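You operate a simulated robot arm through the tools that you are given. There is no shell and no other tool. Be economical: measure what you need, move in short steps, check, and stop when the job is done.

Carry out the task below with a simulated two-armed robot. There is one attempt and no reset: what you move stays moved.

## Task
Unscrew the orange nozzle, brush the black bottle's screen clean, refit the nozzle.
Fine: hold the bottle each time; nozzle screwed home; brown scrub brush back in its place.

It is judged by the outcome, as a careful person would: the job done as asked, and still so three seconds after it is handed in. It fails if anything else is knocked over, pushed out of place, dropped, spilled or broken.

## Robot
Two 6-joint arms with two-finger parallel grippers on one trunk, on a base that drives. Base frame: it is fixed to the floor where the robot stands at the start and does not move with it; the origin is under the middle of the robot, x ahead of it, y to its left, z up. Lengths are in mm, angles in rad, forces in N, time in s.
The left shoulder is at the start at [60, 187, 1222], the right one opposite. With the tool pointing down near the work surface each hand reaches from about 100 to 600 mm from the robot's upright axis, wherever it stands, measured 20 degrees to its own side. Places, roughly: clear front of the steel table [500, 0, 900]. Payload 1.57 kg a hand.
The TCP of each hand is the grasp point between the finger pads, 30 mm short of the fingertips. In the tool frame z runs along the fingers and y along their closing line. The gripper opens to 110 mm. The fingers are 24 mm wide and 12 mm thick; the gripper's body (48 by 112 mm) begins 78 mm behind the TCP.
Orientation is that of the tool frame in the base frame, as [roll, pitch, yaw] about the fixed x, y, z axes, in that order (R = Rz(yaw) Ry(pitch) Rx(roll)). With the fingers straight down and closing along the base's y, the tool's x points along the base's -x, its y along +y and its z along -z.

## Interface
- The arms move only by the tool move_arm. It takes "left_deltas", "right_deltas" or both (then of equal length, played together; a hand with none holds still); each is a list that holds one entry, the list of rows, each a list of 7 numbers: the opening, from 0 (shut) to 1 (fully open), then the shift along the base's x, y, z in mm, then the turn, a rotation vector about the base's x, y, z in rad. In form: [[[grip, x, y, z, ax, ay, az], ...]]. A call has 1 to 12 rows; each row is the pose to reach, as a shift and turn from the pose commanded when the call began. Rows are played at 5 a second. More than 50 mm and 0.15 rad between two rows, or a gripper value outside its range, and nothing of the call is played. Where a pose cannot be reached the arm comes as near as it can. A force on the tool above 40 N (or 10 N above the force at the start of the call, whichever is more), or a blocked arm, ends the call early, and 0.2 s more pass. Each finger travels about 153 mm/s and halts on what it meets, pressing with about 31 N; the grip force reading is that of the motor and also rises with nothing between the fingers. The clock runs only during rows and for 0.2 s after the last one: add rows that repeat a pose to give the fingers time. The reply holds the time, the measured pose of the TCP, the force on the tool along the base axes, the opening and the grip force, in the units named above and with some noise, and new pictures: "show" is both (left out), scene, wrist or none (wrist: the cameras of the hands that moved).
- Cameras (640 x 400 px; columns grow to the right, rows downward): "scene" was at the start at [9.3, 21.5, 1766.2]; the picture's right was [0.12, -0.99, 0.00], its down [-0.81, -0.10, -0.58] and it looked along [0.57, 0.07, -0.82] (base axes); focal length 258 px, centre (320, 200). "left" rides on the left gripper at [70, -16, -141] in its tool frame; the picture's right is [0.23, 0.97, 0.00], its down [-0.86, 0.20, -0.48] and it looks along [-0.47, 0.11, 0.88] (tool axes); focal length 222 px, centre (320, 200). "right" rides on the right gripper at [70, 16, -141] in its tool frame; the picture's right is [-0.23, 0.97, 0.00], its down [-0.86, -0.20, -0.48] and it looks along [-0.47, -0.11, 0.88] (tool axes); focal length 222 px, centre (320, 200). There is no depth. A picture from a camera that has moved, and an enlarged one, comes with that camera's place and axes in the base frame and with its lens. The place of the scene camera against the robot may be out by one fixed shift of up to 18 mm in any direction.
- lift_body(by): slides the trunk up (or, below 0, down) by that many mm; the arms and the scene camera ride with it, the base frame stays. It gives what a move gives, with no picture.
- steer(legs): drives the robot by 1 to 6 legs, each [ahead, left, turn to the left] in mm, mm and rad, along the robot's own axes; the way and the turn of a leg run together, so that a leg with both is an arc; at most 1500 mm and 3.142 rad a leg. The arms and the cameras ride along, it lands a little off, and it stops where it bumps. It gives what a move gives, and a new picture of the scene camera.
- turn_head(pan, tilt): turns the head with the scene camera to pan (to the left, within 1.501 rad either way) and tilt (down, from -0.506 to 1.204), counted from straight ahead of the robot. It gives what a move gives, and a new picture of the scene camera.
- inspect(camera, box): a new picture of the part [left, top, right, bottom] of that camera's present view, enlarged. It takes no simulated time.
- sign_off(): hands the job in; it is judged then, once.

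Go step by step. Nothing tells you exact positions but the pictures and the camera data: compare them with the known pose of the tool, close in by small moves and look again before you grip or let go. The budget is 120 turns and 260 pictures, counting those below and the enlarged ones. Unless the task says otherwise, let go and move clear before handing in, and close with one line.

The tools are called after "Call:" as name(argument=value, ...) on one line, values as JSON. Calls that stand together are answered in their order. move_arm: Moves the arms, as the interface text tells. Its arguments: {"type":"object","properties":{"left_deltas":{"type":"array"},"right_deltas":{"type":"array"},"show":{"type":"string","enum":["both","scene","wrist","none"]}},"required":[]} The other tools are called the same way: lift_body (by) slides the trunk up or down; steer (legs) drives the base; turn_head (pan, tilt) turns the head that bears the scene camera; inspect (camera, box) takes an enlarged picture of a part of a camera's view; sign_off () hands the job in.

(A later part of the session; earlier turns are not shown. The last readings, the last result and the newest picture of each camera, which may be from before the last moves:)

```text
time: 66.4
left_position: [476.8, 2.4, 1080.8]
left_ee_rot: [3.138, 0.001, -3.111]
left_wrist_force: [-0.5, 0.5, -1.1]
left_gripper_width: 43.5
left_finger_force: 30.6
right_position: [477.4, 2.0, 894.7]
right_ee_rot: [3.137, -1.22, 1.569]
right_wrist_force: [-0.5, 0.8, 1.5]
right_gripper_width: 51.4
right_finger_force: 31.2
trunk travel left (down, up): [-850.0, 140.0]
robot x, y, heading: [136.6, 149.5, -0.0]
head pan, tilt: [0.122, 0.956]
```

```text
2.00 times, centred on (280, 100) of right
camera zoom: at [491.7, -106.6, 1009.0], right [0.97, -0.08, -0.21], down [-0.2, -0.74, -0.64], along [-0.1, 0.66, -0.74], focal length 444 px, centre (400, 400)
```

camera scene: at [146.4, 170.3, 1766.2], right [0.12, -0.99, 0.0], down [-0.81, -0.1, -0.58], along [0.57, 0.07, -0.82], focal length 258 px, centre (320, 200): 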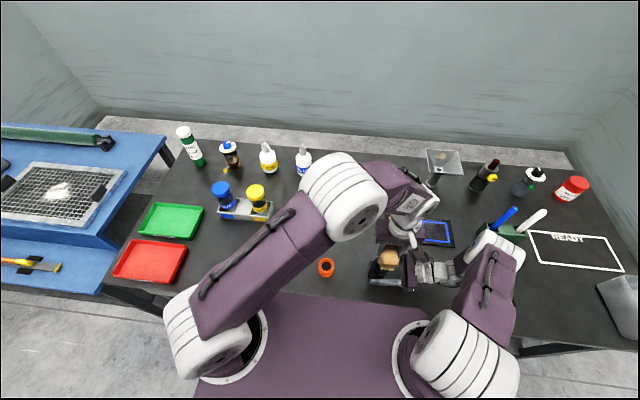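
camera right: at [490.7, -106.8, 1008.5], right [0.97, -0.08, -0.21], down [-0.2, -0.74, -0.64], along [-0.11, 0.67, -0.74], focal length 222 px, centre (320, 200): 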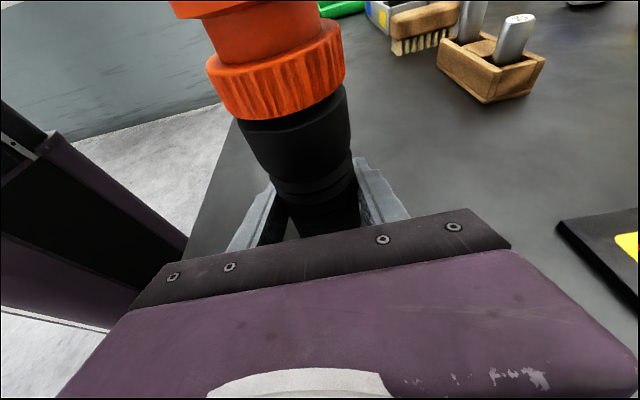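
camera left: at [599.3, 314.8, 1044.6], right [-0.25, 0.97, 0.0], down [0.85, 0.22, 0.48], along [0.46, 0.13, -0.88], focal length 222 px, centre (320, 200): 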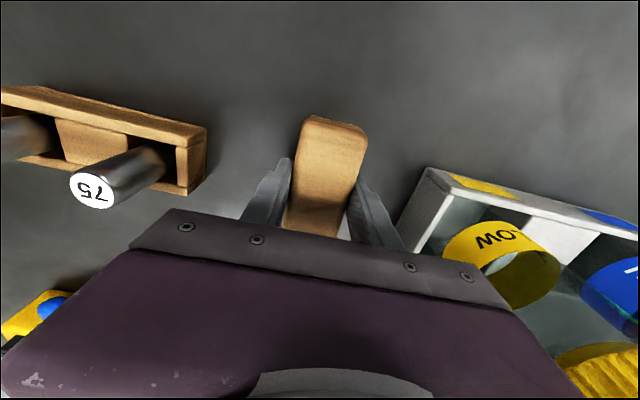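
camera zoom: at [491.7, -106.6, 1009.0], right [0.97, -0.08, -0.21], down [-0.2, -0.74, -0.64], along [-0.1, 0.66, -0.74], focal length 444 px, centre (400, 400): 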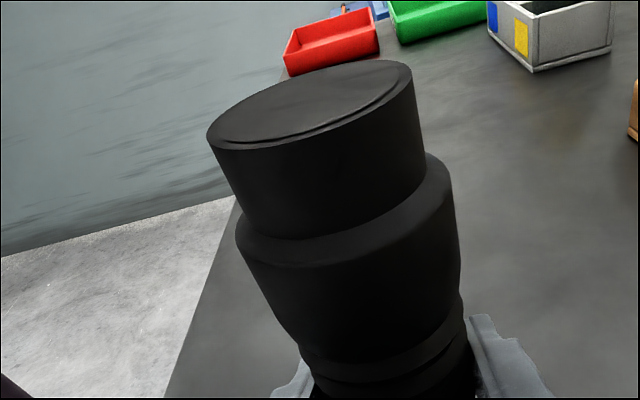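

The screen is clean. I'll return the brush to exactly where it was, stopping a bit above first.

Call:
move_arm(left_deltas=[[[0.25, 10, 20, 8, 0, 0, 0], [0.25, 32, 60, 8, 0, 0, 0], [0.25, 56, 100, 8, 0, 0, 0], [0.25, 80, 142, 8, 0, 0, 0], [0.25, 104, 184, 8, 0, 0, 0], [0.25, 128, 226, 8, 0, 0, 0], [0.25, 152, 268, 8, 0, 0, 0], [0.25, 176, 308, 8, 0, 0, 0], [0.25, 191, 330, 0, 0, 0, 0], [0.25, 191, 330, -48, 0, 0, 0], [0.25, 191, 330, -96, 0, 0, 0], [0.25, 191, 330, -140, 0, 0, 0]]], show="wrist")

Call:
inspect(camera="right", box=[360, 0, 480, 70])

```text
time: 69.0
left_position: [671.6, 332.3, 940.5]
left_ee_rot: [3.138, 0.001, -3.115]
left_wrist_force: [-0.8, 0.7, -0.7]
left_gripper_width: 43.3
left_finger_force: 30.7
right_position: [476.1, 0.8, 895.8]
right_ee_rot: [3.14, -1.221, 1.566]
right_wrist_force: [-1.1, 1.0, 4.6]
right_gripper_width: 51.2
right_finger_force: 30.9
trunk travel left (down, up): [-850.0, 140.0]
robot x, y, heading: [138.1, 149.2, 0.0]
head pan, tilt: [0.122, 0.956]
camera left: at [602.4, 316.1, 1080.5], right [-0.25, 0.97, 0.0], down [0.85, 0.22, 0.48], along [0.46, 0.12, -0.88], focal length 222 px, centre (320, 200)
```

left: 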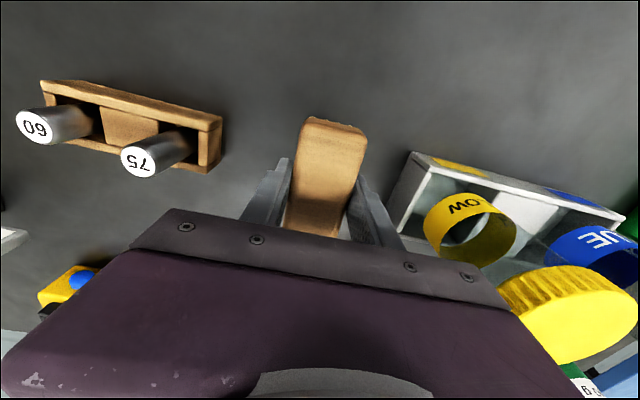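

```text
5.33 times, centred on (420, 35) of right
camera zoom: at [492.3, -106.7, 1008.9], right [0.97, -0.08, -0.21], down [-0.2, -0.74, -0.64], along [-0.1, 0.66, -0.74], focal length 1185 px, centre (-213, 1080)
```

zoom: 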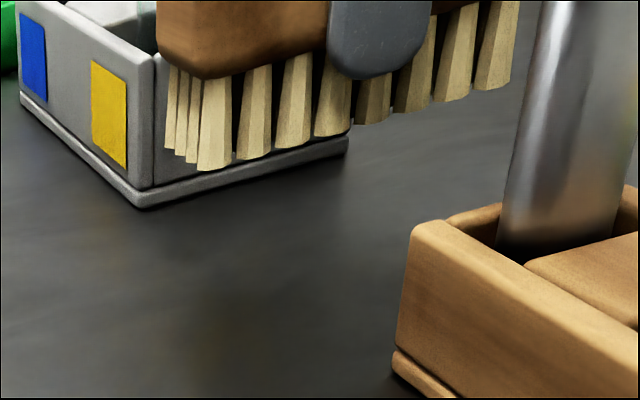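

I'm about 2–3 mm off in x, so I correct that and lower to contact.

Call:
move_arm(left_deltas=[[[0.25, -3, -1, -15, 0, 0, 0], [0.25, -3, -1, -28, 0, 0, 0], [0.25, -3, -1, -32, 0, 0, 0], [0.25, -3, -1, -34, 0, 0, 0], [0.25, -3, -1, -35, 0, 0, 0]]], show="none")

Call:
inspect(camera="right", box=[360, 0, 480, 70])

```text
time: 70.2
left_position: [665.2, 331.8, 904.3]
left_ee_rot: [3.136, 0.001, -3.113]
left_wrist_force: [0.7, -0.1, -0.7]
left_gripper_width: 43.8
left_finger_force: 31.1
right_position: [475.5, 0.7, 895.3]
right_ee_rot: [3.139, -1.22, 1.568]
right_wrist_force: [-0.1, 1.1, 3.3]
right_gripper_width: 51.0
right_finger_force: 31.1
trunk travel left (down, up): [-850.0, 140.0]
robot x, y, heading: [139.3, 152.6, -0.004]
head pan, tilt: [0.122, 0.956]
```

```text
5.33 times, centred on (420, 35) of right
camera zoom: at [492.1, -106.8, 1008.9], right [0.97, -0.08, -0.21], down [-0.2, -0.74, -0.64], along [-0.1, 0.66, -0.74], focal length 1185 px, centre (-213, 1080)
```

zoom: 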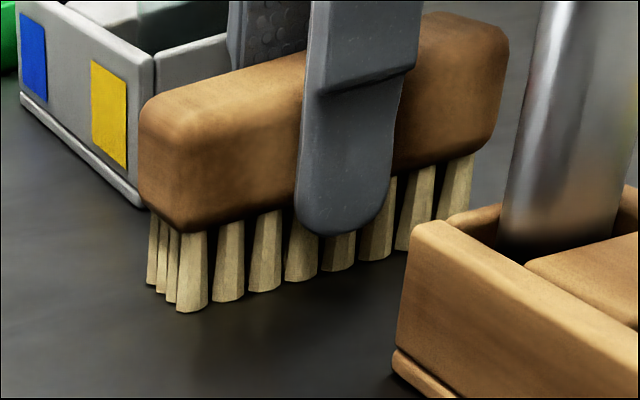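

Compared with the original picture the brush is about 2.5 mm short in x. I'll nudge it, settle to contact and release.

Call:
move_arm(left_deltas=[[[0.25, 2, 0, 1, 0, 0, 0], [0.25, 3, 0, 0, 0, 0, 0], [0.25, 3, 0, -1, 0, 0, 0], [0.25, 3, 0, -1.5, 0, 0, 0]]], show="none")

Call:
inspect(camera="right", box=[360, 0, 480, 70])

```text
time: 71.2
left_position: [668.4, 330.9, 903.2]
left_ee_rot: [3.138, 0.002, -3.114]
left_wrist_force: [-0.6, 1.1, 10.0]
left_gripper_width: 43.5
left_finger_force: 30.3
right_position: [474.7, 1.4, 895.7]
right_ee_rot: [3.136, -1.22, 1.569]
right_wrist_force: [0.4, -0.2, -1.1]
right_gripper_width: 51.3
right_finger_force: 31.1
trunk travel left (down, up): [-850.0, 140.0]
robot x, y, heading: [139.4, 152.7, -0.003]
head pan, tilt: [0.122, 0.956]
```

```text
5.33 times, centred on (420, 35) of right
camera zoom: at [491.3, -107.1, 1009.0], right [0.97, -0.08, -0.21], down [-0.2, -0.74, -0.64], along [-0.1, 0.66, -0.74], focal length 1185 px, centre (-213, 1080)
```

zoom: 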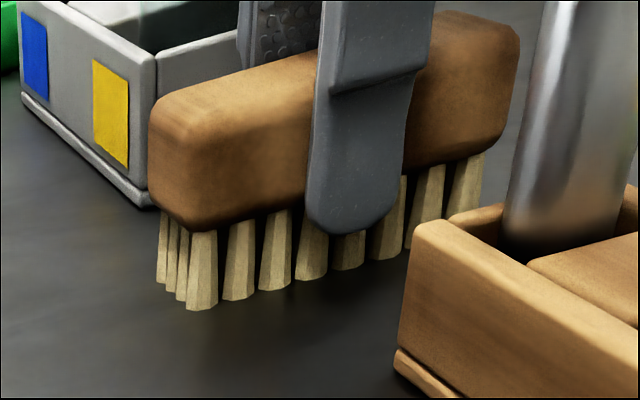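

Now it matches the original position and touches the table. Releasing and rising straight up.

Call:
move_arm(left_deltas=[[[0.4, 0, 0, 0.5, 0, 0, 0], [0.5, 0, 0, 0.5, 0, 0, 0], [0.65, 0, 0, 0.5, 0, 0, 0], [0.75, 0, 0, 0.5, 0, 0, 0], [0.75, 0, 0, 20, 0, 0, 0], [0.75, 0, 0, 60, 0, 0, 0], [0.75, 0, 0, 105, 0, 0, 0], [0.75, 0, 0, 150, 0, 0, 0]]], show="wrist")

Call:
inspect(camera="right", box=[360, 0, 480, 70])

```text
time: 73.0
left_position: [667.5, 328.3, 1054.0]
left_ee_rot: [3.137, 0.001, -3.114]
left_wrist_force: [-1.4, 0.5, 0.2]
left_gripper_width: 82.6
left_finger_force: 0.1
right_position: [476.2, 0.8, 896.1]
right_ee_rot: [3.136, -1.22, 1.569]
right_wrist_force: [-1.4, -0.4, 1.3]
right_gripper_width: 51.5
right_finger_force: 31.4
trunk travel left (down, up): [-850.0, 140.0]
robot x, y, heading: [138.8, 152.3, -0.002]
head pan, tilt: [0.122, 0.956]
camera left: at [597.1, 312.4, 1194.9], right [-0.25, 0.97, 0.0], down [0.85, 0.22, 0.48], along [0.46, 0.13, -0.88], focal length 222 px, centre (320, 200)
```

left: 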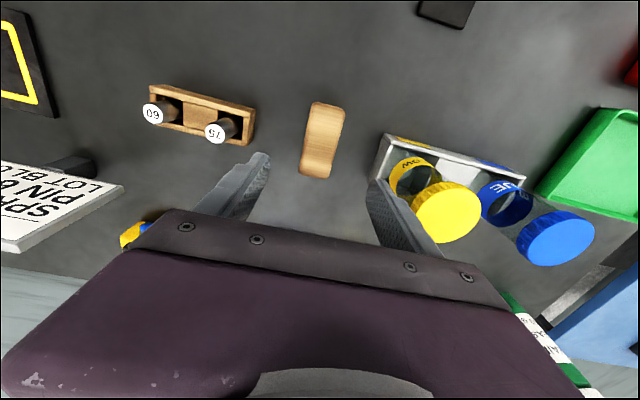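

```text
5.33 times, centred on (420, 35) of right
camera zoom: at [491.6, -107.2, 1008.9], right [0.97, -0.08, -0.21], down [-0.2, -0.74, -0.64], along [-0.1, 0.67, -0.74], focal length 1185 px, centre (-213, 1080)
```

zoom: 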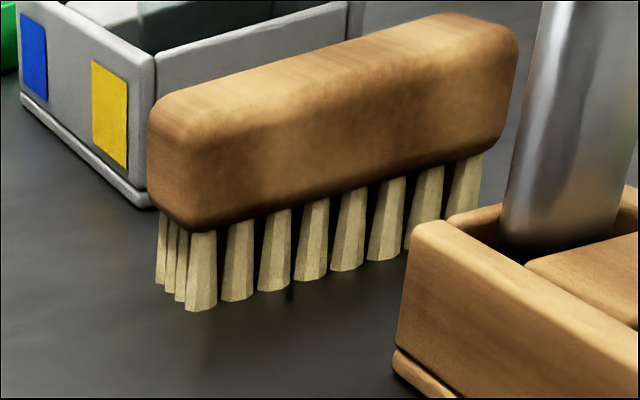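

The brush is back in place. Now over to the nozzle, winding the wrist up for the tightening turn on the way.

Call:
move_arm(left_deltas=[[[0.75, -20, -16, 0, 0, 0, 0.145], [0.75, -45, -36, 0, 0, 0, 0.29], [0.75, -70, -56, 0, 0, 0, 0.435], [0.75, -95, -76, 0, 0, 0, 0.58], [0.75, -120, -96, 0, 0, 0, 0.725], [0.75, -145, -116, 0, 0, 0, 0.87], [0.75, -170, -136, 0, 0, 0, 1.015], [0.75, -190, -151, -10, 0, 0, 1.16], [0.75, -190, -151, -14, 0, 0, 1.305], [0.75, -190, -151, -14, 0, 0, 1.45], [0.75, -190, -151, -14, 0, 0, 1.595], [0.75, -190, -151, -14, 0, 0, 1.595]]], show="both")

```text
time: 75.6
left_position: [478.6, 179.2, 1039.7]
left_ee_rot: [3.138, 0.002, -1.517]
left_wrist_force: [-0.9, 0.3, -0.1]
left_gripper_width: 82.8
left_finger_force: 0.1
right_position: [477.1, 1.2, 895.1]
right_ee_rot: [3.139, -1.22, 1.568]
right_wrist_force: [0.6, -0.2, 1.7]
right_gripper_width: 51.5
right_finger_force: 31.6
trunk travel left (down, up): [-850.0, 140.0]
robot x, y, heading: [140.8, 151.5, 0.002]
head pan, tilt: [0.122, 0.956]
camera scene: at [146.9, 172.4, 1766.2], right [0.12, -0.99, 0.0], down [-0.81, -0.1, -0.58], along [0.57, 0.07, -0.82], focal length 258 px, centre (320, 200)
camera left: at [499.1, 113.9, 1180.0], right [-0.96, -0.28, 0.0], down [-0.24, 0.84, 0.48], along [-0.14, 0.46, -0.88], focal length 222 px, centre (320, 200)
```

scene: 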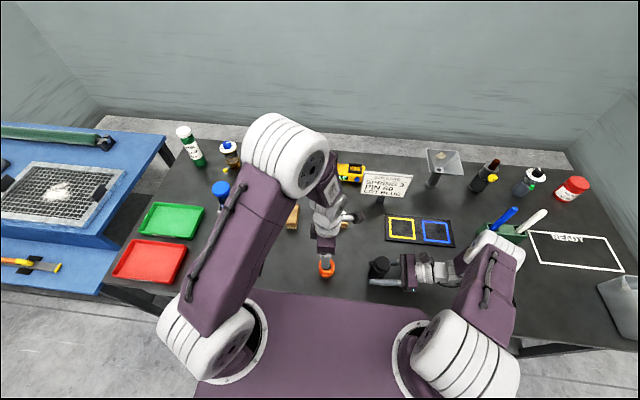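
left: 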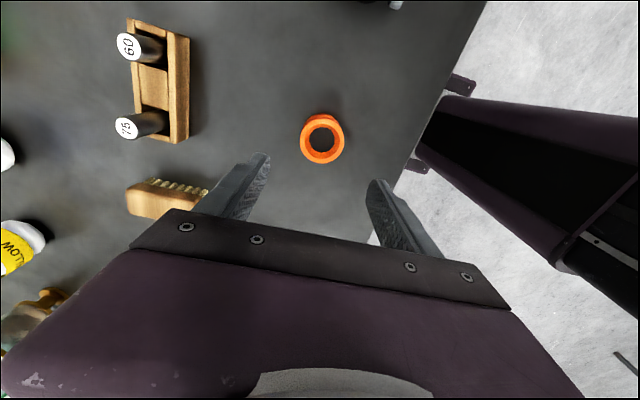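

The nozzle is slightly off the hand axis by a few mm. Descending partway with a correction and rechecking.

Call:
move_arm(left_deltas=[[[0.75, -3, -4, -40, 0, 0, 0], [0.75, -3, -4, -80, 0, 0, 0], [0.75, -3, -4, -95, 0, 0, 0], [0.75, -3, -4, -95, 0, 0, 0]]], show="wrist")

```text
time: 76.6
left_position: [474.1, 177.8, 941.4]
left_ee_rot: [3.137, 0.0, -1.52]
left_wrist_force: [-0.1, 0.7, 0.6]
left_gripper_width: 82.5
left_finger_force: 0.1
right_position: [476.3, 1.7, 895.1]
right_ee_rot: [3.139, -1.22, 1.565]
right_wrist_force: [1.0, -0.1, 2.1]
right_gripper_width: 51.1
right_finger_force: 30.7
trunk travel left (down, up): [-850.0, 140.0]
robot x, y, heading: [137.6, 152.5, -0.004]
head pan, tilt: [0.122, 0.956]
camera left: at [494.4, 109.9, 1082.7], right [-0.96, -0.28, 0.0], down [-0.24, 0.84, 0.48], along [-0.14, 0.46, -0.88], focal length 222 px, centre (320, 200)
```

left: 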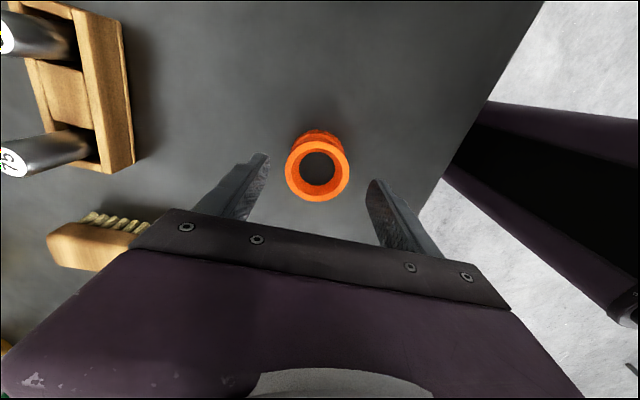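

Centred. Descending onto the nozzle and closing.

Call:
move_arm(left_deltas=[[[0.75, 1, -1, -22, 0, 0, 0], [0.75, 1, -1, -44, 0, 0, 0], [0.65, 1, -1, -44, 0, 0, 0], [0.55, 1, -1, -44, 0, 0, 0], [0.45, 1, -1, -44, 0, 0, 0], [0.35, 1, -1, -44, 0, 0, 0], [0.35, 1, -1, -44, 0, 0, 0]]], show="wrist")

```text
time: 78.2
left_position: [475.9, 176.1, 901.5]
left_ee_rot: [3.14, 0.001, -1.519]
left_wrist_force: [0.3, 0.1, 0.4]
left_gripper_width: 53.7
left_finger_force: 31.3
right_position: [475.9, 0.7, 896.2]
right_ee_rot: [3.14, -1.22, 1.568]
right_wrist_force: [-0.3, 0.4, 0.7]
right_gripper_width: 50.9
right_finger_force: 31.0
trunk travel left (down, up): [-850.0, 140.0]
robot x, y, heading: [140.1, 153.1, -0.001]
head pan, tilt: [0.122, 0.956]
camera left: at [495.4, 108.9, 1041.5], right [-0.96, -0.28, 0.0], down [-0.24, 0.84, 0.48], along [-0.14, 0.46, -0.88], focal length 222 px, centre (320, 200)
```

left: 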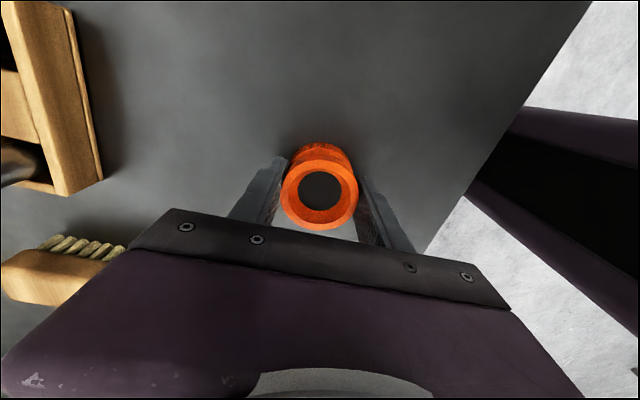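

Gripped. Carrying it back over the bottle neck.

Call:
move_arm(left_deltas=[[[0.35, 0, 0, 40, 0, 0, 0], [0.35, 0, 0, 85, 0, 0, 0], [0.35, 0, 0, 130, 0, 0, 0], [0.35, 0, -25, 150, 0, 0, 0], [0.35, 0, -65, 150, 0, 0, 0], [0.35, 0, -105, 150, 0, 0, 0], [0.35, 0, -145, 150, 0, 0, 0], [0.35, 0, -175, 150, 0, 0, 0], [0.35, 0, -175, 150, 0, 0, 0]]], show="both")

Call:
inspect(camera="right", box=[120, 0, 440, 200])

```text
time: 80.2
left_position: [476.9, 0.1, 1046.4]
left_ee_rot: [3.137, 0.0, -1.519]
left_wrist_force: [0.3, -0.7, -0.1]
left_gripper_width: 53.3
left_finger_force: 31.1
right_position: [475.8, 1.7, 895.5]
right_ee_rot: [3.136, -1.22, 1.569]
right_wrist_force: [0.1, -1.4, 1.7]
right_gripper_width: 51.2
right_finger_force: 31.0
trunk travel left (down, up): [-850.0, 140.0]
robot x, y, heading: [137.2, 150.4, -0.004]
head pan, tilt: [0.122, 0.956]
camera scene: at [147.0, 172.6, 1766.2], right [0.12, -0.99, 0.0], down [-0.81, -0.1, -0.58], along [0.57, 0.07, -0.82], focal length 258 px, centre (320, 200)
camera left: at [496.7, -66.3, 1187.9], right [-0.96, -0.28, 0.0], down [-0.24, 0.84, 0.48], along [-0.14, 0.46, -0.88], focal length 222 px, centre (320, 200)
```

scene: 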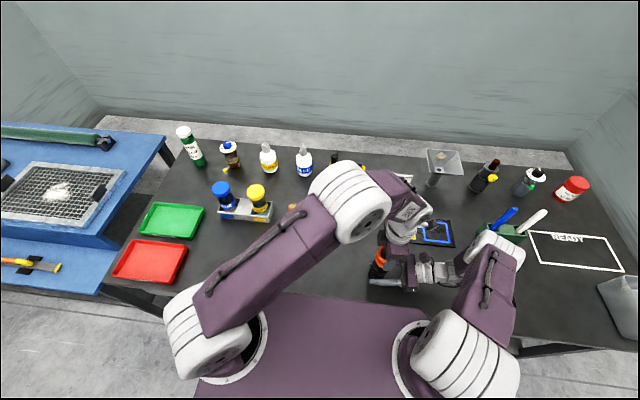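
left: 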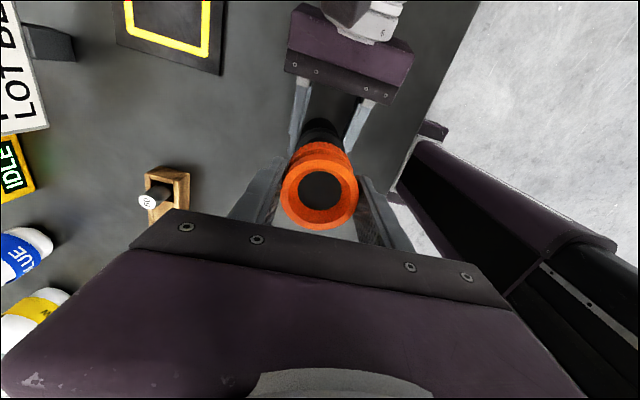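

```text
2.00 times, centred on (280, 100) of right
camera zoom: at [492.1, -107.0, 1008.9], right [0.97, -0.08, -0.21], down [-0.2, -0.74, -0.64], along [-0.1, 0.66, -0.74], focal length 444 px, centre (400, 400)
```

zoom: 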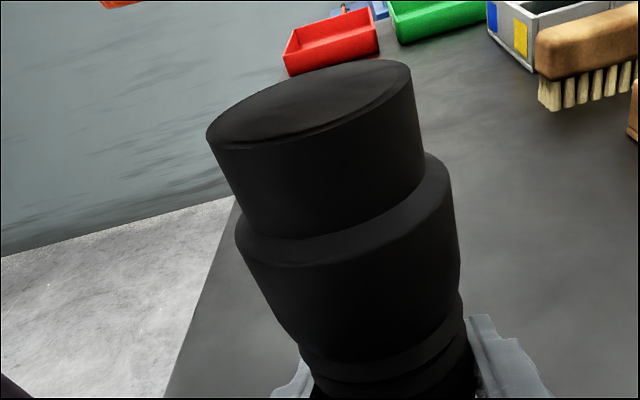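

Lined up above the neck. Lowering slowly onto it.

Call:
move_arm(left_deltas=[[[0.35, -0.5, 0.5, -8, 0, 0, 0], [0.35, -0.5, 0.5, -14, 0, 0, 0], [0.35, -0.5, 0.5, -18, 0, 0, 0], [0.35, -0.5, 0.5, -22, 0, 0, 0]]], show="none")

Call:
inspect(camera="right", box=[120, 0, 440, 200])

```text
time: 81.2
left_position: [475.9, 1.9, 1027.2]
left_ee_rot: [3.14, -0.002, -1.518]
left_wrist_force: [0.3, -1.5, -0.1]
left_gripper_width: 53.7
left_finger_force: 31.1
right_position: [476.1, 1.8, 895.9]
right_ee_rot: [3.14, -1.22, 1.567]
right_wrist_force: [-0.4, -0.5, 1.6]
right_gripper_width: 51.1
right_finger_force: 31.2
trunk travel left (down, up): [-850.0, 140.0]
robot x, y, heading: [138.5, 150.5, -0.004]
head pan, tilt: [0.122, 0.956]
```

```text
2.00 times, centred on (280, 100) of right
camera zoom: at [492.2, -107.1, 1008.8], right [0.97, -0.08, -0.21], down [-0.2, -0.74, -0.64], along [-0.1, 0.67, -0.74], focal length 444 px, centre (400, 400)
```

zoom: 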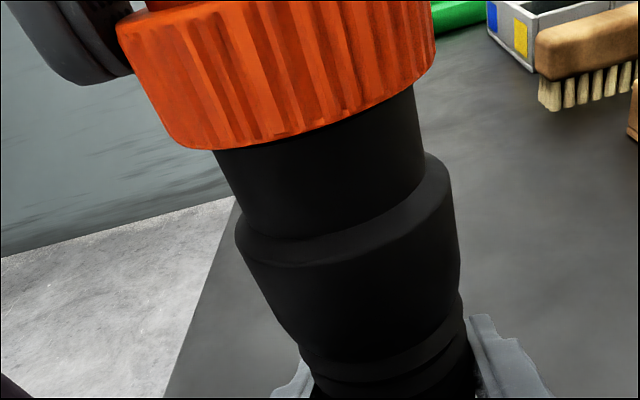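

Well centred. Continuing down to light contact.

Call:
move_arm(left_deltas=[[[0.35, 0, 0, -3, 0, 0, 0], [0.35, 0, 0, -6, 0, 0, 0], [0.35, 0, 0, -8, 0, 0, 0], [0.35, 0, 0, -10, 0, 0, 0]]], show="none")

Call:
inspect(camera="right", box=[120, 0, 440, 200])

```text
time: 82.2
left_position: [476.2, 2.2, 1019.3]
left_ee_rot: [3.139, -0.003, -1.518]
left_wrist_force: [-0.3, -2.1, 1.2]
left_gripper_width: 53.5
left_finger_force: 30.9
right_position: [475.7, 1.0, 894.4]
right_ee_rot: [3.139, -1.221, 1.566]
right_wrist_force: [-1.4, 2.6, -0.2]
right_gripper_width: 51.4
right_finger_force: 31.8
trunk travel left (down, up): [-850.0, 140.0]
robot x, y, heading: [133.9, 149.8, -0.0]
head pan, tilt: [0.122, 0.956]
```

```text
2.00 times, centred on (280, 100) of right
camera zoom: at [492.0, -106.9, 1008.8], right [0.97, -0.08, -0.21], down [-0.2, -0.74, -0.64], along [-0.1, 0.67, -0.74], focal length 444 px, centre (400, 400)
```

zoom: 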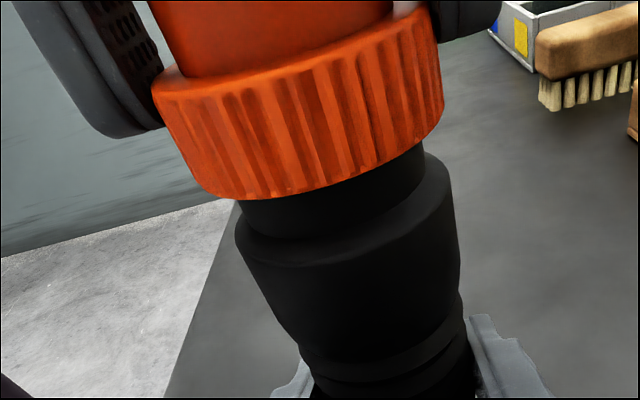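

Call:
move_arm(left_deltas=[[[0.35, 0, 0, -2, 0, 0, 0], [0.35, 0, 0, -3, 0, 0, 0], [0.35, 0, 0, -4, 0, 0, 0], [0.35, 0, 0, -5, 0, 0, 0]]], show="none")

Call:
inspect(camera="right", box=[120, 0, 440, 200])

```text
time: 83.2
left_position: [475.5, 1.7, 1013.3]
left_ee_rot: [3.137, -0.001, -1.519]
left_wrist_force: [3.6, 4.4, 14.7]
left_gripper_width: 53.4
left_finger_force: 31.2
right_position: [475.6, 1.2, 895.0]
right_ee_rot: [3.138, -1.217, 1.57]
right_wrist_force: [-1.6, -3.8, -10.9]
right_gripper_width: 51.5
right_finger_force: 31.4
trunk travel left (down, up): [-850.0, 140.0]
robot x, y, heading: [141.3, 154.5, -0.001]
head pan, tilt: [0.122, 0.956]
```

```text
2.00 times, centred on (280, 100) of right
camera zoom: at [492.1, -106.9, 1008.7], right [0.97, -0.08, -0.21], down [-0.2, -0.74, -0.64], along [-0.1, 0.66, -0.74], focal length 444 px, centre (400, 400)
```

zoom: 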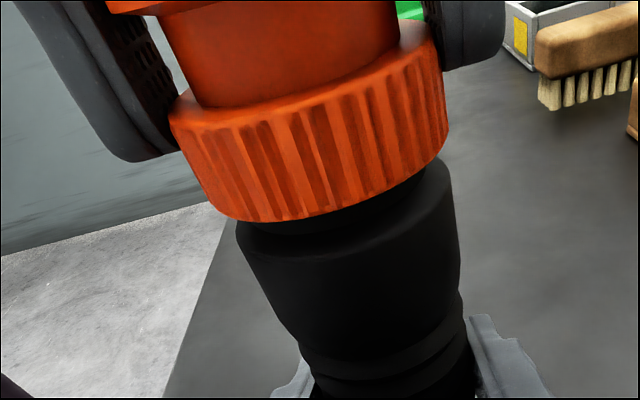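

Resting at the thread start, about 3 mm above home. Screwing clockwise with gentle downward follow.

Call:
move_arm(left_deltas=[[[0.35, 0, 0, 0, 0, 0, -0.14], [0.35, 0, 0, 0, 0, 0, -0.28], [0.35, 0, 0, -0.2, 0, 0, -0.42], [0.35, 0, 0, -0.3, 0, 0, -0.56], [0.35, 0, 0, -0.4, 0, 0, -0.7], [0.35, 0, 0, -0.5, 0, 0, -0.84], [0.35, 0, 0, -0.6, 0, 0, -0.98], [0.35, 0, 0, -0.7, 0, 0, -1.12], [0.35, 0, 0, -0.8, 0, 0, -1.26], [0.35, 0, 0, -0.9, 0, 0, -1.4]]], show="none")

Call:
inspect(camera="right", box=[120, 0, 440, 200])

```text
time: 85.4
left_position: [475.1, 0.7, 1011.7]
left_ee_rot: [3.137, -0.001, -2.919]
left_wrist_force: [-3.6, 9.4, 24.5]
left_gripper_width: 53.6
left_finger_force: 31.1
right_position: [476.5, 1.8, 895.4]
right_ee_rot: [3.137, -1.219, 1.568]
right_wrist_force: [5.1, -9.4, -16.6]
right_gripper_width: 51.1
right_finger_force: 31.1
trunk travel left (down, up): [-850.0, 140.0]
robot x, y, heading: [141.2, 150.0, -0.003]
head pan, tilt: [0.122, 0.956]
```

```text
2.00 times, centred on (280, 100) of right
camera zoom: at [492.2, -107.1, 1009.1], right [0.97, -0.09, -0.21], down [-0.2, -0.74, -0.64], along [-0.1, 0.66, -0.74], focal length 444 px, centre (400, 400)
```

zoom: 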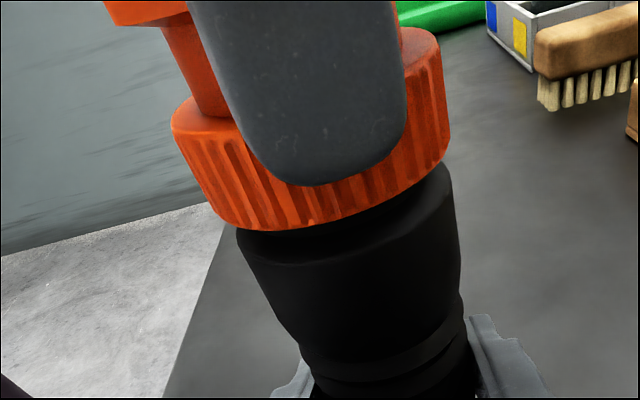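

It is going down. I'll relieve the side load and continue clockwise.

Call:
move_arm(left_deltas=[[[0.35, 0, 0.7, 0, 0, 0, -0.14], [0.35, -0.5, 1.4, 0, 0, 0, -0.28], [0.35, -0.5, 1.4, 0, 0, 0, -0.42], [0.35, -0.5, 1.4, -0.2, 0, 0, -0.56], [0.35, -0.5, 1.4, -0.3, 0, 0, -0.7], [0.35, -0.5, 1.4, -0.4, 0, 0, -0.84], [0.35, -0.5, 1.4, -0.5, 0, 0, -0.98], [0.35, -0.5, 1.4, -0.6, 0, 0, -1.12], [0.35, -0.5, 1.4, -0.7, 0, 0, -1.26], [0.35, -0.5, 1.4, -0.8, 0, 0, -1.4]]], show="none")

Call:
inspect(camera="right", box=[120, 0, 440, 200])

```text
time: 87.6
left_position: [475.4, 1.6, 1012.2]
left_ee_rot: [3.138, 0.0, 1.961]
left_wrist_force: [-1.8, -2.1, 11.2]
left_gripper_width: 53.3
left_finger_force: 31.6
right_position: [476.6, 1.7, 895.7]
right_ee_rot: [-3.141, -1.22, 1.567]
right_wrist_force: [3.4, 1.7, -4.7]
right_gripper_width: 51.2
right_finger_force: 30.7
trunk travel left (down, up): [-850.0, 140.0]
robot x, y, heading: [135.5, 149.5, 0.003]
head pan, tilt: [0.122, 0.956]
```

```text
2.00 times, centred on (280, 100) of right
camera zoom: at [492.0, -106.9, 1008.9], right [0.97, -0.08, -0.21], down [-0.2, -0.74, -0.64], along [-0.1, 0.67, -0.74], focal length 444 px, centre (400, 400)
```

zoom: 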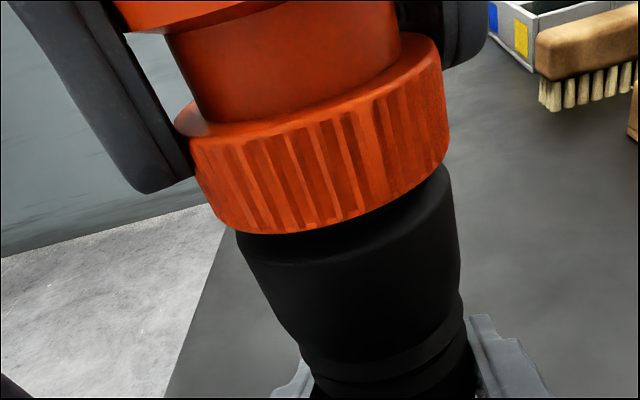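

Nearly home. Continuing clockwise.

Call:
move_arm(left_deltas=[[[0.35, 0, 0, -0.1, 0, 0, -0.14], [0.35, 0, 0, -0.2, 0, 0, -0.28], [0.35, 0, 0, -0.3, 0, 0, -0.42], [0.35, 0, 0, -0.4, 0, 0, -0.56], [0.35, 0, 0, -0.5, 0, 0, -0.7], [0.35, 0, 0, -0.6, 0, 0, -0.84], [0.35, 0, 0, -0.7, 0, 0, -0.98], [0.35, 0, 0, -0.8, 0, 0, -1.12], [0.35, 0, 0, -0.9, 0, 0, -1.26], [0.35, 0, 0, -1, 0, 0, -1.4], [0.35, 0, 0, -1, 0, 0, -1.54]]], show="none")

Call:
inspect(camera="right", box=[120, 0, 440, 200])

```text
time: 90.0
left_position: [475.8, 2.2, 1010.8]
left_ee_rot: [3.136, -0.003, 0.422]
left_wrist_force: [9.4, 6.9, 3.2]
left_gripper_width: 53.5
left_finger_force: 30.4
right_position: [475.7, 1.6, 895.5]
right_ee_rot: [3.139, -1.22, 1.567]
right_wrist_force: [-10.4, -6.0, 3.3]
right_gripper_width: 51.3
right_finger_force: 31.2
trunk travel left (down, up): [-850.0, 140.0]
robot x, y, heading: [140.5, 151.9, -0.003]
head pan, tilt: [0.122, 0.956]
```

```text
2.00 times, centred on (280, 100) of right
camera zoom: at [491.6, -106.8, 1009.0], right [0.97, -0.08, -0.21], down [-0.2, -0.74, -0.64], along [-0.1, 0.67, -0.74], focal length 444 px, centre (400, 400)
```

zoom: 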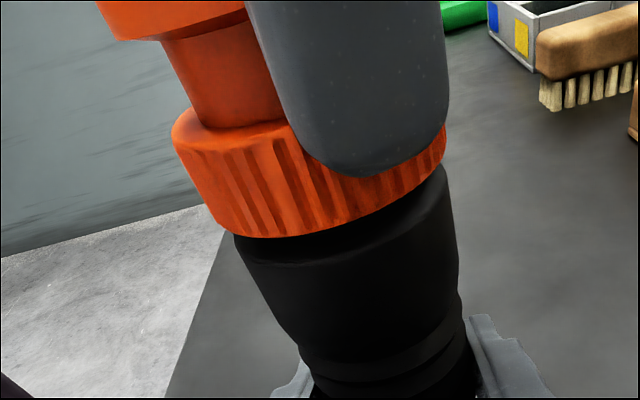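

Close to home; I'll release, wind the wrist back and make another tightening pass to be sure.

Call:
move_arm(left_deltas=[[[0.6, 0, 0, 0, 0, 0, 0], [0.75, 0, 0, 0, 0, 0, 0], [0.75, 0, 0, 0, 0, 0, 0.149], [0.75, 0, 0, 0, 0, 0, 0.298], [0.75, 0, 0, 0, 0, 0, 0.447], [0.75, 0, 0, 0, 0, 0, 0.596], [0.75, 0, 0, 0, 0, 0, 0.745], [0.75, 0, 0, 0, 0, 0, 0.894], [0.75, 0, 0, 0, 0, 0, 1.043], [0.75, 0, 0, 0, 0, 0, 1.192], [0.75, 0, 0, 0, 0, 0, 1.341], [0.75, 0, 0, 0, 0, 0, 1.49]]], show="none")

Call:
inspect(camera="right", box=[120, 0, 440, 200])

Call:
move_arm(left_deltas=[[[0.75, 0, 0, 0, 0, 0, 0.149], [0.75, 0, 0, 0, 0, 0, 0.298], [0.75, 0, 0, 0, 0, 0, 0.447], [0.75, 0, 0, 0, 0, 0, 0.596], [0.75, 0, 0, 0, 0, 0, 0.745], [0.75, 0, 0, 0, 0, 0, 0.894], [0.75, 0, 0, 0, 0, 0, 1.043], [0.75, 0, 0, 0, 0, 0, 1.192], [0.75, 0, 0, 0, 0, 0, 1.341], [0.75, 0, 0, 0, 0, 0, 1.49], [0.75, 0, 0, 0, 0, 0, 1.639]]], show="wrist")

```text
time: 92.6
left_position: [476.3, 3.4, 1009.9]
left_ee_rot: [3.139, -0.001, 1.919]
left_wrist_force: [-0.6, 0.6, -0.7]
left_gripper_width: 82.7
left_finger_force: 0.0
right_position: [476.3, 0.7, 894.9]
right_ee_rot: [3.139, -1.22, 1.567]
right_wrist_force: [2.6, -0.7, 7.2]
right_gripper_width: 51.1
right_finger_force: 31.3
trunk travel left (down, up): [-850.0, 140.0]
robot x, y, heading: [139.1, 152.5, -0.001]
head pan, tilt: [0.122, 0.956]
```

```text
2.00 times, centred on (280, 100) of right
camera zoom: at [492.2, -106.9, 1008.9], right [0.97, -0.08, -0.21], down [-0.2, -0.74, -0.64], along [-0.1, 0.67, -0.74], focal length 444 px, centre (400, 400)
```

zoom: 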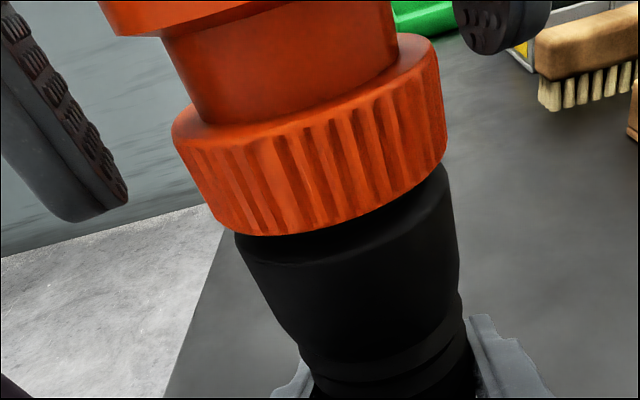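

```text
time: 95.0
left_position: [476.0, 4.4, 1009.2]
left_ee_rot: [3.137, 0.0, -2.726]
left_wrist_force: [-0.1, 0.9, -0.7]
left_gripper_width: 82.6
left_finger_force: 0.1
right_position: [476.0, 2.0, 896.2]
right_ee_rot: [3.14, -1.221, 1.566]
right_wrist_force: [1.7, 0.4, 5.5]
right_gripper_width: 51.5
right_finger_force: 31.1
trunk travel left (down, up): [-850.0, 140.0]
robot x, y, heading: [137.8, 151.0, -0.001]
head pan, tilt: [0.122, 0.956]
camera left: at [418.2, -38.3, 1150.7], right [-0.6, 0.8, 0.0], down [0.7, 0.53, 0.48], along [0.38, 0.29, -0.88], focal length 222 px, centre (320, 200)
```

left: 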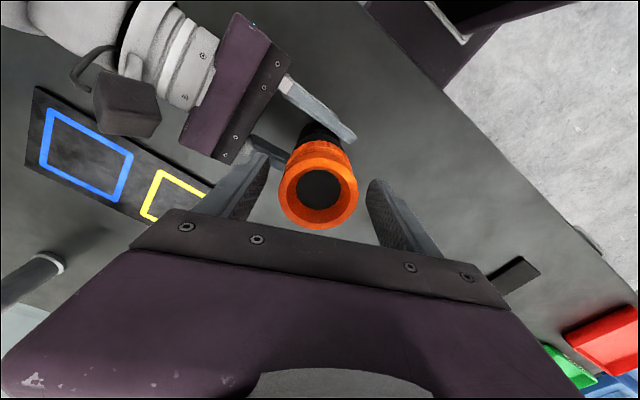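

Perhaps 1 mm remains. Regripping and tightening.

Call:
move_arm(left_deltas=[[[0.65, 0, -2, -1, 0, 0, 0], [0.55, 0, -2, -1, 0, 0, 0], [0.45, 0, -2, -1, 0, 0, 0], [0.35, 0, -2, -1, 0, 0, 0], [0.35, 0, -2, -1, 0, 0, -0.14], [0.35, 0, -2, -1.1, 0, 0, -0.28], [0.35, 0, -2, -1.2, 0, 0, -0.42], [0.35, 0, -2, -1.3, 0, 0, -0.56], [0.35, 0, -2, -1.4, 0, 0, -0.7], [0.35, 0, -2, -1.5, 0, 0, -0.84], [0.35, 0, -2, -1.6, 0, 0, -0.98], [0.35, 0, -2, -1.7, 0, 0, -1.12]]], show="none")

Call:
inspect(camera="right", box=[120, 0, 440, 200])

```text
time: 97.6
left_position: [475.6, 0.2, 1009.7]
left_ee_rot: [3.139, -0.002, 2.43]
left_wrist_force: [-2.4, 2.7, 3.4]
left_gripper_width: 53.3
left_finger_force: 31.5
right_position: [476.3, 1.1, 895.7]
right_ee_rot: [3.14, -1.221, 1.569]
right_wrist_force: [3.1, -3.8, -0.5]
right_gripper_width: 51.4
right_finger_force: 31.5
trunk travel left (down, up): [-850.0, 140.0]
robot x, y, heading: [136.4, 151.8, -0.003]
head pan, tilt: [0.122, 0.956]
```

```text
2.00 times, centred on (280, 100) of right
camera zoom: at [492.3, -107.0, 1008.9], right [0.97, -0.08, -0.21], down [-0.2, -0.74, -0.64], along [-0.1, 0.66, -0.74], focal length 444 px, centre (400, 400)
```

zoom: 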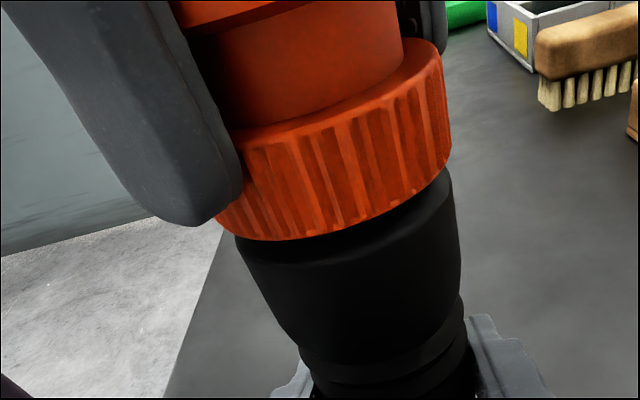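

Nearly identical to the initial seated picture. One more turn to make sure it is snug.

Call:
move_arm(left_deltas=[[[0.35, 0, 0, 0, 0, 0, -0.14], [0.35, 0, 0, -0.1, 0, 0, -0.28], [0.35, 0, 0, -0.2, 0, 0, -0.42], [0.35, 0, 0, -0.3, 0, 0, -0.56], [0.35, 0, 0, -0.4, 0, 0, -0.7], [0.35, 0, 0, -0.5, 0, 0, -0.84], [0.35, 0, 0, -0.6, 0, 0, -0.98], [0.35, 0, 0, -0.7, 0, 0, -1.12], [0.35, 0, 0, -0.7, 0, 0, -1.26], [0.35, 0, 0, -0.7, 0, 0, -1.4]]], show="none")

Call:
inspect(camera="right", box=[120, 0, 440, 200])

```text
time: 99.8
left_position: [476.9, 0.5, 1008.9]
left_ee_rot: [3.136, -0.001, 1.031]
left_wrist_force: [2.3, -2.7, 5.6]
left_gripper_width: 53.5
left_finger_force: 30.5
right_position: [474.7, -0.2, 896.2]
right_ee_rot: [3.141, -1.22, 1.564]
right_wrist_force: [-1.3, 0.9, 0.0]
right_gripper_width: 51.5
right_finger_force: 30.6
trunk travel left (down, up): [-850.0, 140.0]
robot x, y, heading: [135.1, 155.8, -0.001]
head pan, tilt: [0.122, 0.956]
```

```text
2.00 times, centred on (280, 100) of right
camera zoom: at [492.0, -107.3, 1008.8], right [0.97, -0.08, -0.21], down [-0.2, -0.74, -0.64], along [-0.1, 0.67, -0.74], focal length 444 px, centre (400, 400)
```

zoom: 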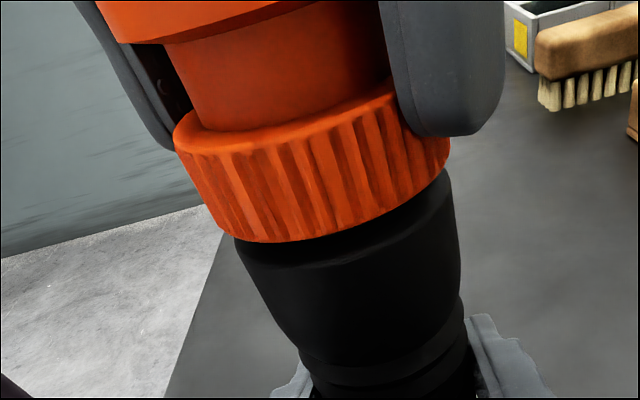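

Height matches the seated state. A last bit of turn to verify it no longer advances.

Call:
move_arm(left_deltas=[[[0.35, 0, 0, 0, 0, 0, -0.14], [0.35, 0, 0, 0, 0, 0, -0.28], [0.35, 0, 0, 0, 0, 0, -0.42], [0.35, 0, 0, -0.2, 0, 0, -0.56], [0.35, 0, 0, -0.3, 0, 0, -0.7], [0.35, 0, 0, -0.4, 0, 0, -0.84], [0.35, 0, 0, -0.5, 0, 0, -0.98]]], show="none")

Call:
inspect(camera="right", box=[120, 0, 440, 200])

```text
time: 101.4
left_position: [473.9, -0.4, 1007.8]
left_ee_rot: [3.138, -0.004, 0.053]
left_wrist_force: [4.6, -5.6, 8.9]
left_gripper_width: 53.6
left_finger_force: 31.1
right_position: [475.1, 1.2, 896.2]
right_ee_rot: [3.14, -1.221, 1.568]
right_wrist_force: [-8.3, 4.4, -0.5]
right_gripper_width: 51.9
right_finger_force: 31.6
trunk travel left (down, up): [-850.0, 140.0]
robot x, y, heading: [135.8, 152.1, -0.002]
head pan, tilt: [0.122, 0.956]
```

```text
2.00 times, centred on (280, 100) of right
camera zoom: at [491.1, -106.9, 1009.1], right [0.97, -0.08, -0.21], down [-0.2, -0.74, -0.64], along [-0.1, 0.67, -0.74], focal length 444 px, centre (400, 400)
```

zoom: 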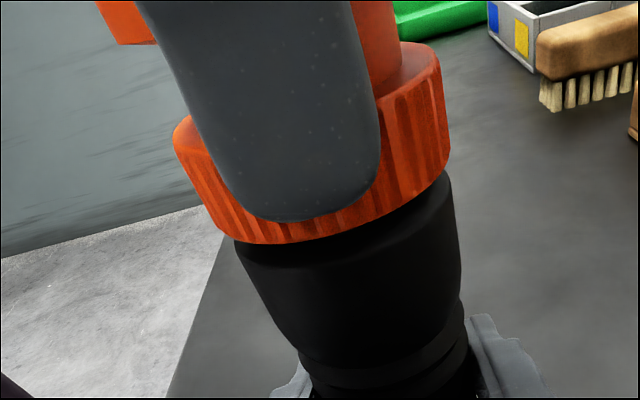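

It crept perhaps a fraction of a millimetre, so I'll make one more regrip and tightening pass.

Call:
move_arm(left_deltas=[[[0.6, 0, 0, 0, 0, 0, 0], [0.75, 0, 0, 0, 0, 0, 0], [0.75, 0, 1, 0, 0, 0, 0.149], [0.75, 0, 1, 0, 0, 0, 0.298], [0.75, 0, 1, 0, 0, 0, 0.447], [0.75, 0, 1, 0, 0, 0, 0.596], [0.75, 0, 1, 0, 0, 0, 0.745], [0.75, 0, 1, 0, 0, 0, 0.894], [0.75, 0, 1, 0, 0, 0, 1.043], [0.75, 0, 1, 0, 0, 0, 1.192], [0.75, 0, 1, 0, 0, 0, 1.341], [0.75, 0, 1, 0, 0, 0, 1.49]]], show="none")

Call:
inspect(camera="right", box=[120, 0, 440, 200])

Call:
move_arm(left_deltas=[[[0.75, 0, 0, 0, 0, 0, 0.149], [0.75, 0, 0, 0, 0, 0, 0.298], [0.75, 0, 0, 0, 0, 0, 0.447], [0.75, 0, 0, 0, 0, 0, 0.596], [0.75, 0, 0, 0, 0, 0, 0.745], [0.75, 0, 0, 0, 0, 0, 0.894], [0.65, 0, 0, 0, 0, 0, 0.894], [0.55, 0, 0, 0, 0, 0, 0.894], [0.45, 0, 0, 0, 0, 0, 0.894], [0.35, 0, 0, 0, 0, 0, 0.894], [0.35, 0, 0, 0, 0, 0, 0.894]]], show="none")

Call:
inspect(camera="right", box=[120, 0, 440, 200])

```text
time: 104.0
left_position: [475.4, 0.8, 1007.2]
left_ee_rot: [3.139, -0.001, 1.546]
left_wrist_force: [0.6, 0.8, -0.3]
left_gripper_width: 82.7
left_finger_force: 0.0
right_position: [476.2, 1.9, 895.8]
right_ee_rot: [3.137, -1.221, 1.566]
right_wrist_force: [4.7, -2.3, 16.3]
right_gripper_width: 51.8
right_finger_force: 31.1
trunk travel left (down, up): [-850.0, 140.0]
robot x, y, heading: [138.2, 149.4, 0.0]
head pan, tilt: [0.122, 0.956]
```

```text
2.00 times, centred on (280, 100) of right
camera zoom: at [492.1, -107.1, 1009.1], right [0.97, -0.08, -0.21], down [-0.2, -0.74, -0.64], along [-0.1, 0.67, -0.74], focal length 444 px, centre (400, 400)
```

zoom: 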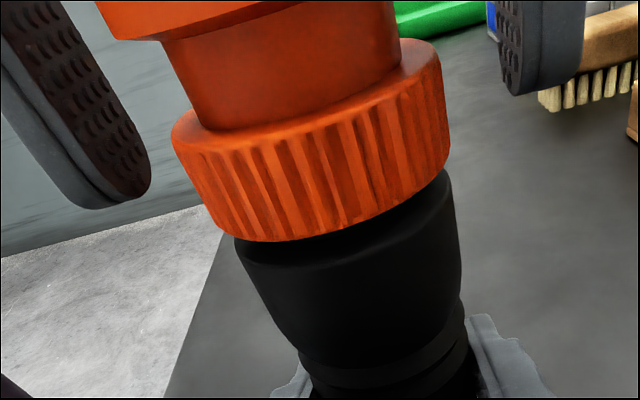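

```text
time: 106.4
left_position: [475.4, 0.6, 1007.5]
left_ee_rot: [3.137, 0.0, 2.438]
left_wrist_force: [-7.3, -10.5, 0.9]
left_gripper_width: 53.8
left_finger_force: 31.1
right_position: [475.9, 1.1, 895.4]
right_ee_rot: [3.14, -1.221, 1.567]
right_wrist_force: [10.1, 8.1, 11.5]
right_gripper_width: 51.5
right_finger_force: 30.8
trunk travel left (down, up): [-850.0, 140.0]
robot x, y, heading: [137.0, 153.6, 0.002]
head pan, tilt: [0.122, 0.956]
```

```text
2.00 times, centred on (280, 100) of right
camera zoom: at [491.9, -106.9, 1008.9], right [0.97, -0.08, -0.21], down [-0.2, -0.74, -0.64], along [-0.1, 0.67, -0.74], focal length 444 px, centre (400, 400)
```

zoom: 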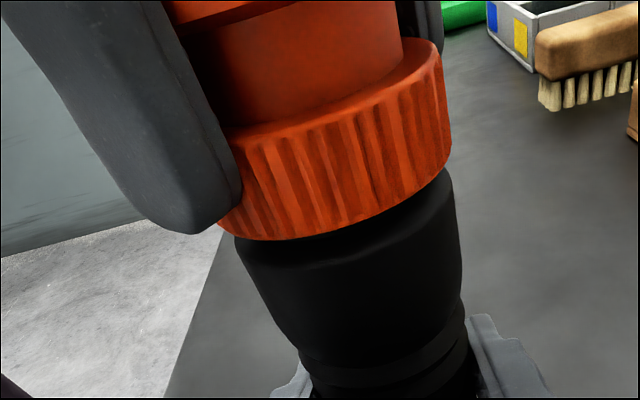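

Call:
move_arm(left_deltas=[[[0.35, -0.5, -0.5, 0, 0, 0, -0.14], [0.35, -0.5, -0.5, 0, 0, 0, -0.28], [0.35, -0.5, -0.5, -0.1, 0, 0, -0.42], [0.35, -0.5, -0.5, -0.2, 0, 0, -0.56], [0.35, -0.5, -0.5, -0.3, 0, 0, -0.7], [0.35, -0.5, -0.5, -0.4, 0, 0, -0.84], [0.35, -0.5, -0.5, -0.5, 0, 0, -0.98], [0.35, -0.5, -0.5, -0.5, 0, 0, -1.12], [0.35, -0.5, -0.5, -0.5, 0, 0, -1.26], [0.35, -0.5, -0.5, -0.5, 0, 0, -1.4]]], show="none")

Call:
inspect(camera="right", box=[120, 0, 440, 200])

```text
time: 108.6
left_position: [475.5, 1.0, 1007.3]
left_ee_rot: [3.134, 0.001, 1.037]
left_wrist_force: [9.4, -5.3, 2.5]
left_gripper_width: 53.1
left_finger_force: 31.2
right_position: [476.0, 1.3, 895.6]
right_ee_rot: [-3.14, -1.223, 1.564]
right_wrist_force: [-10.5, 4.5, 0.3]
right_gripper_width: 51.2
right_finger_force: 30.6
trunk travel left (down, up): [-850.0, 140.0]
robot x, y, heading: [137.3, 148.6, -0.004]
head pan, tilt: [0.122, 0.956]
```

```text
2.00 times, centred on (280, 100) of right
camera zoom: at [491.7, -106.9, 1008.8], right [0.97, -0.08, -0.21], down [-0.2, -0.74, -0.64], along [-0.11, 0.67, -0.74], focal length 444 px, centre (400, 400)
```

zoom: 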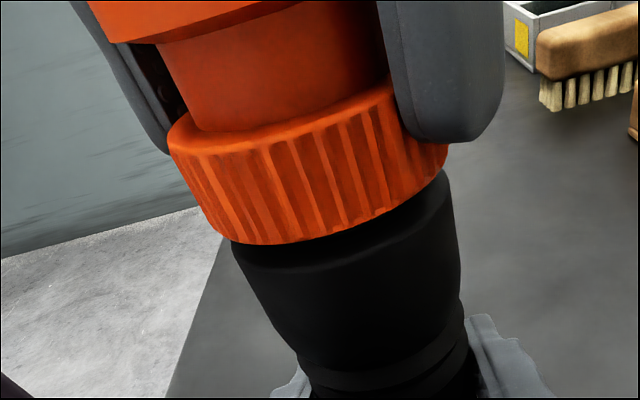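

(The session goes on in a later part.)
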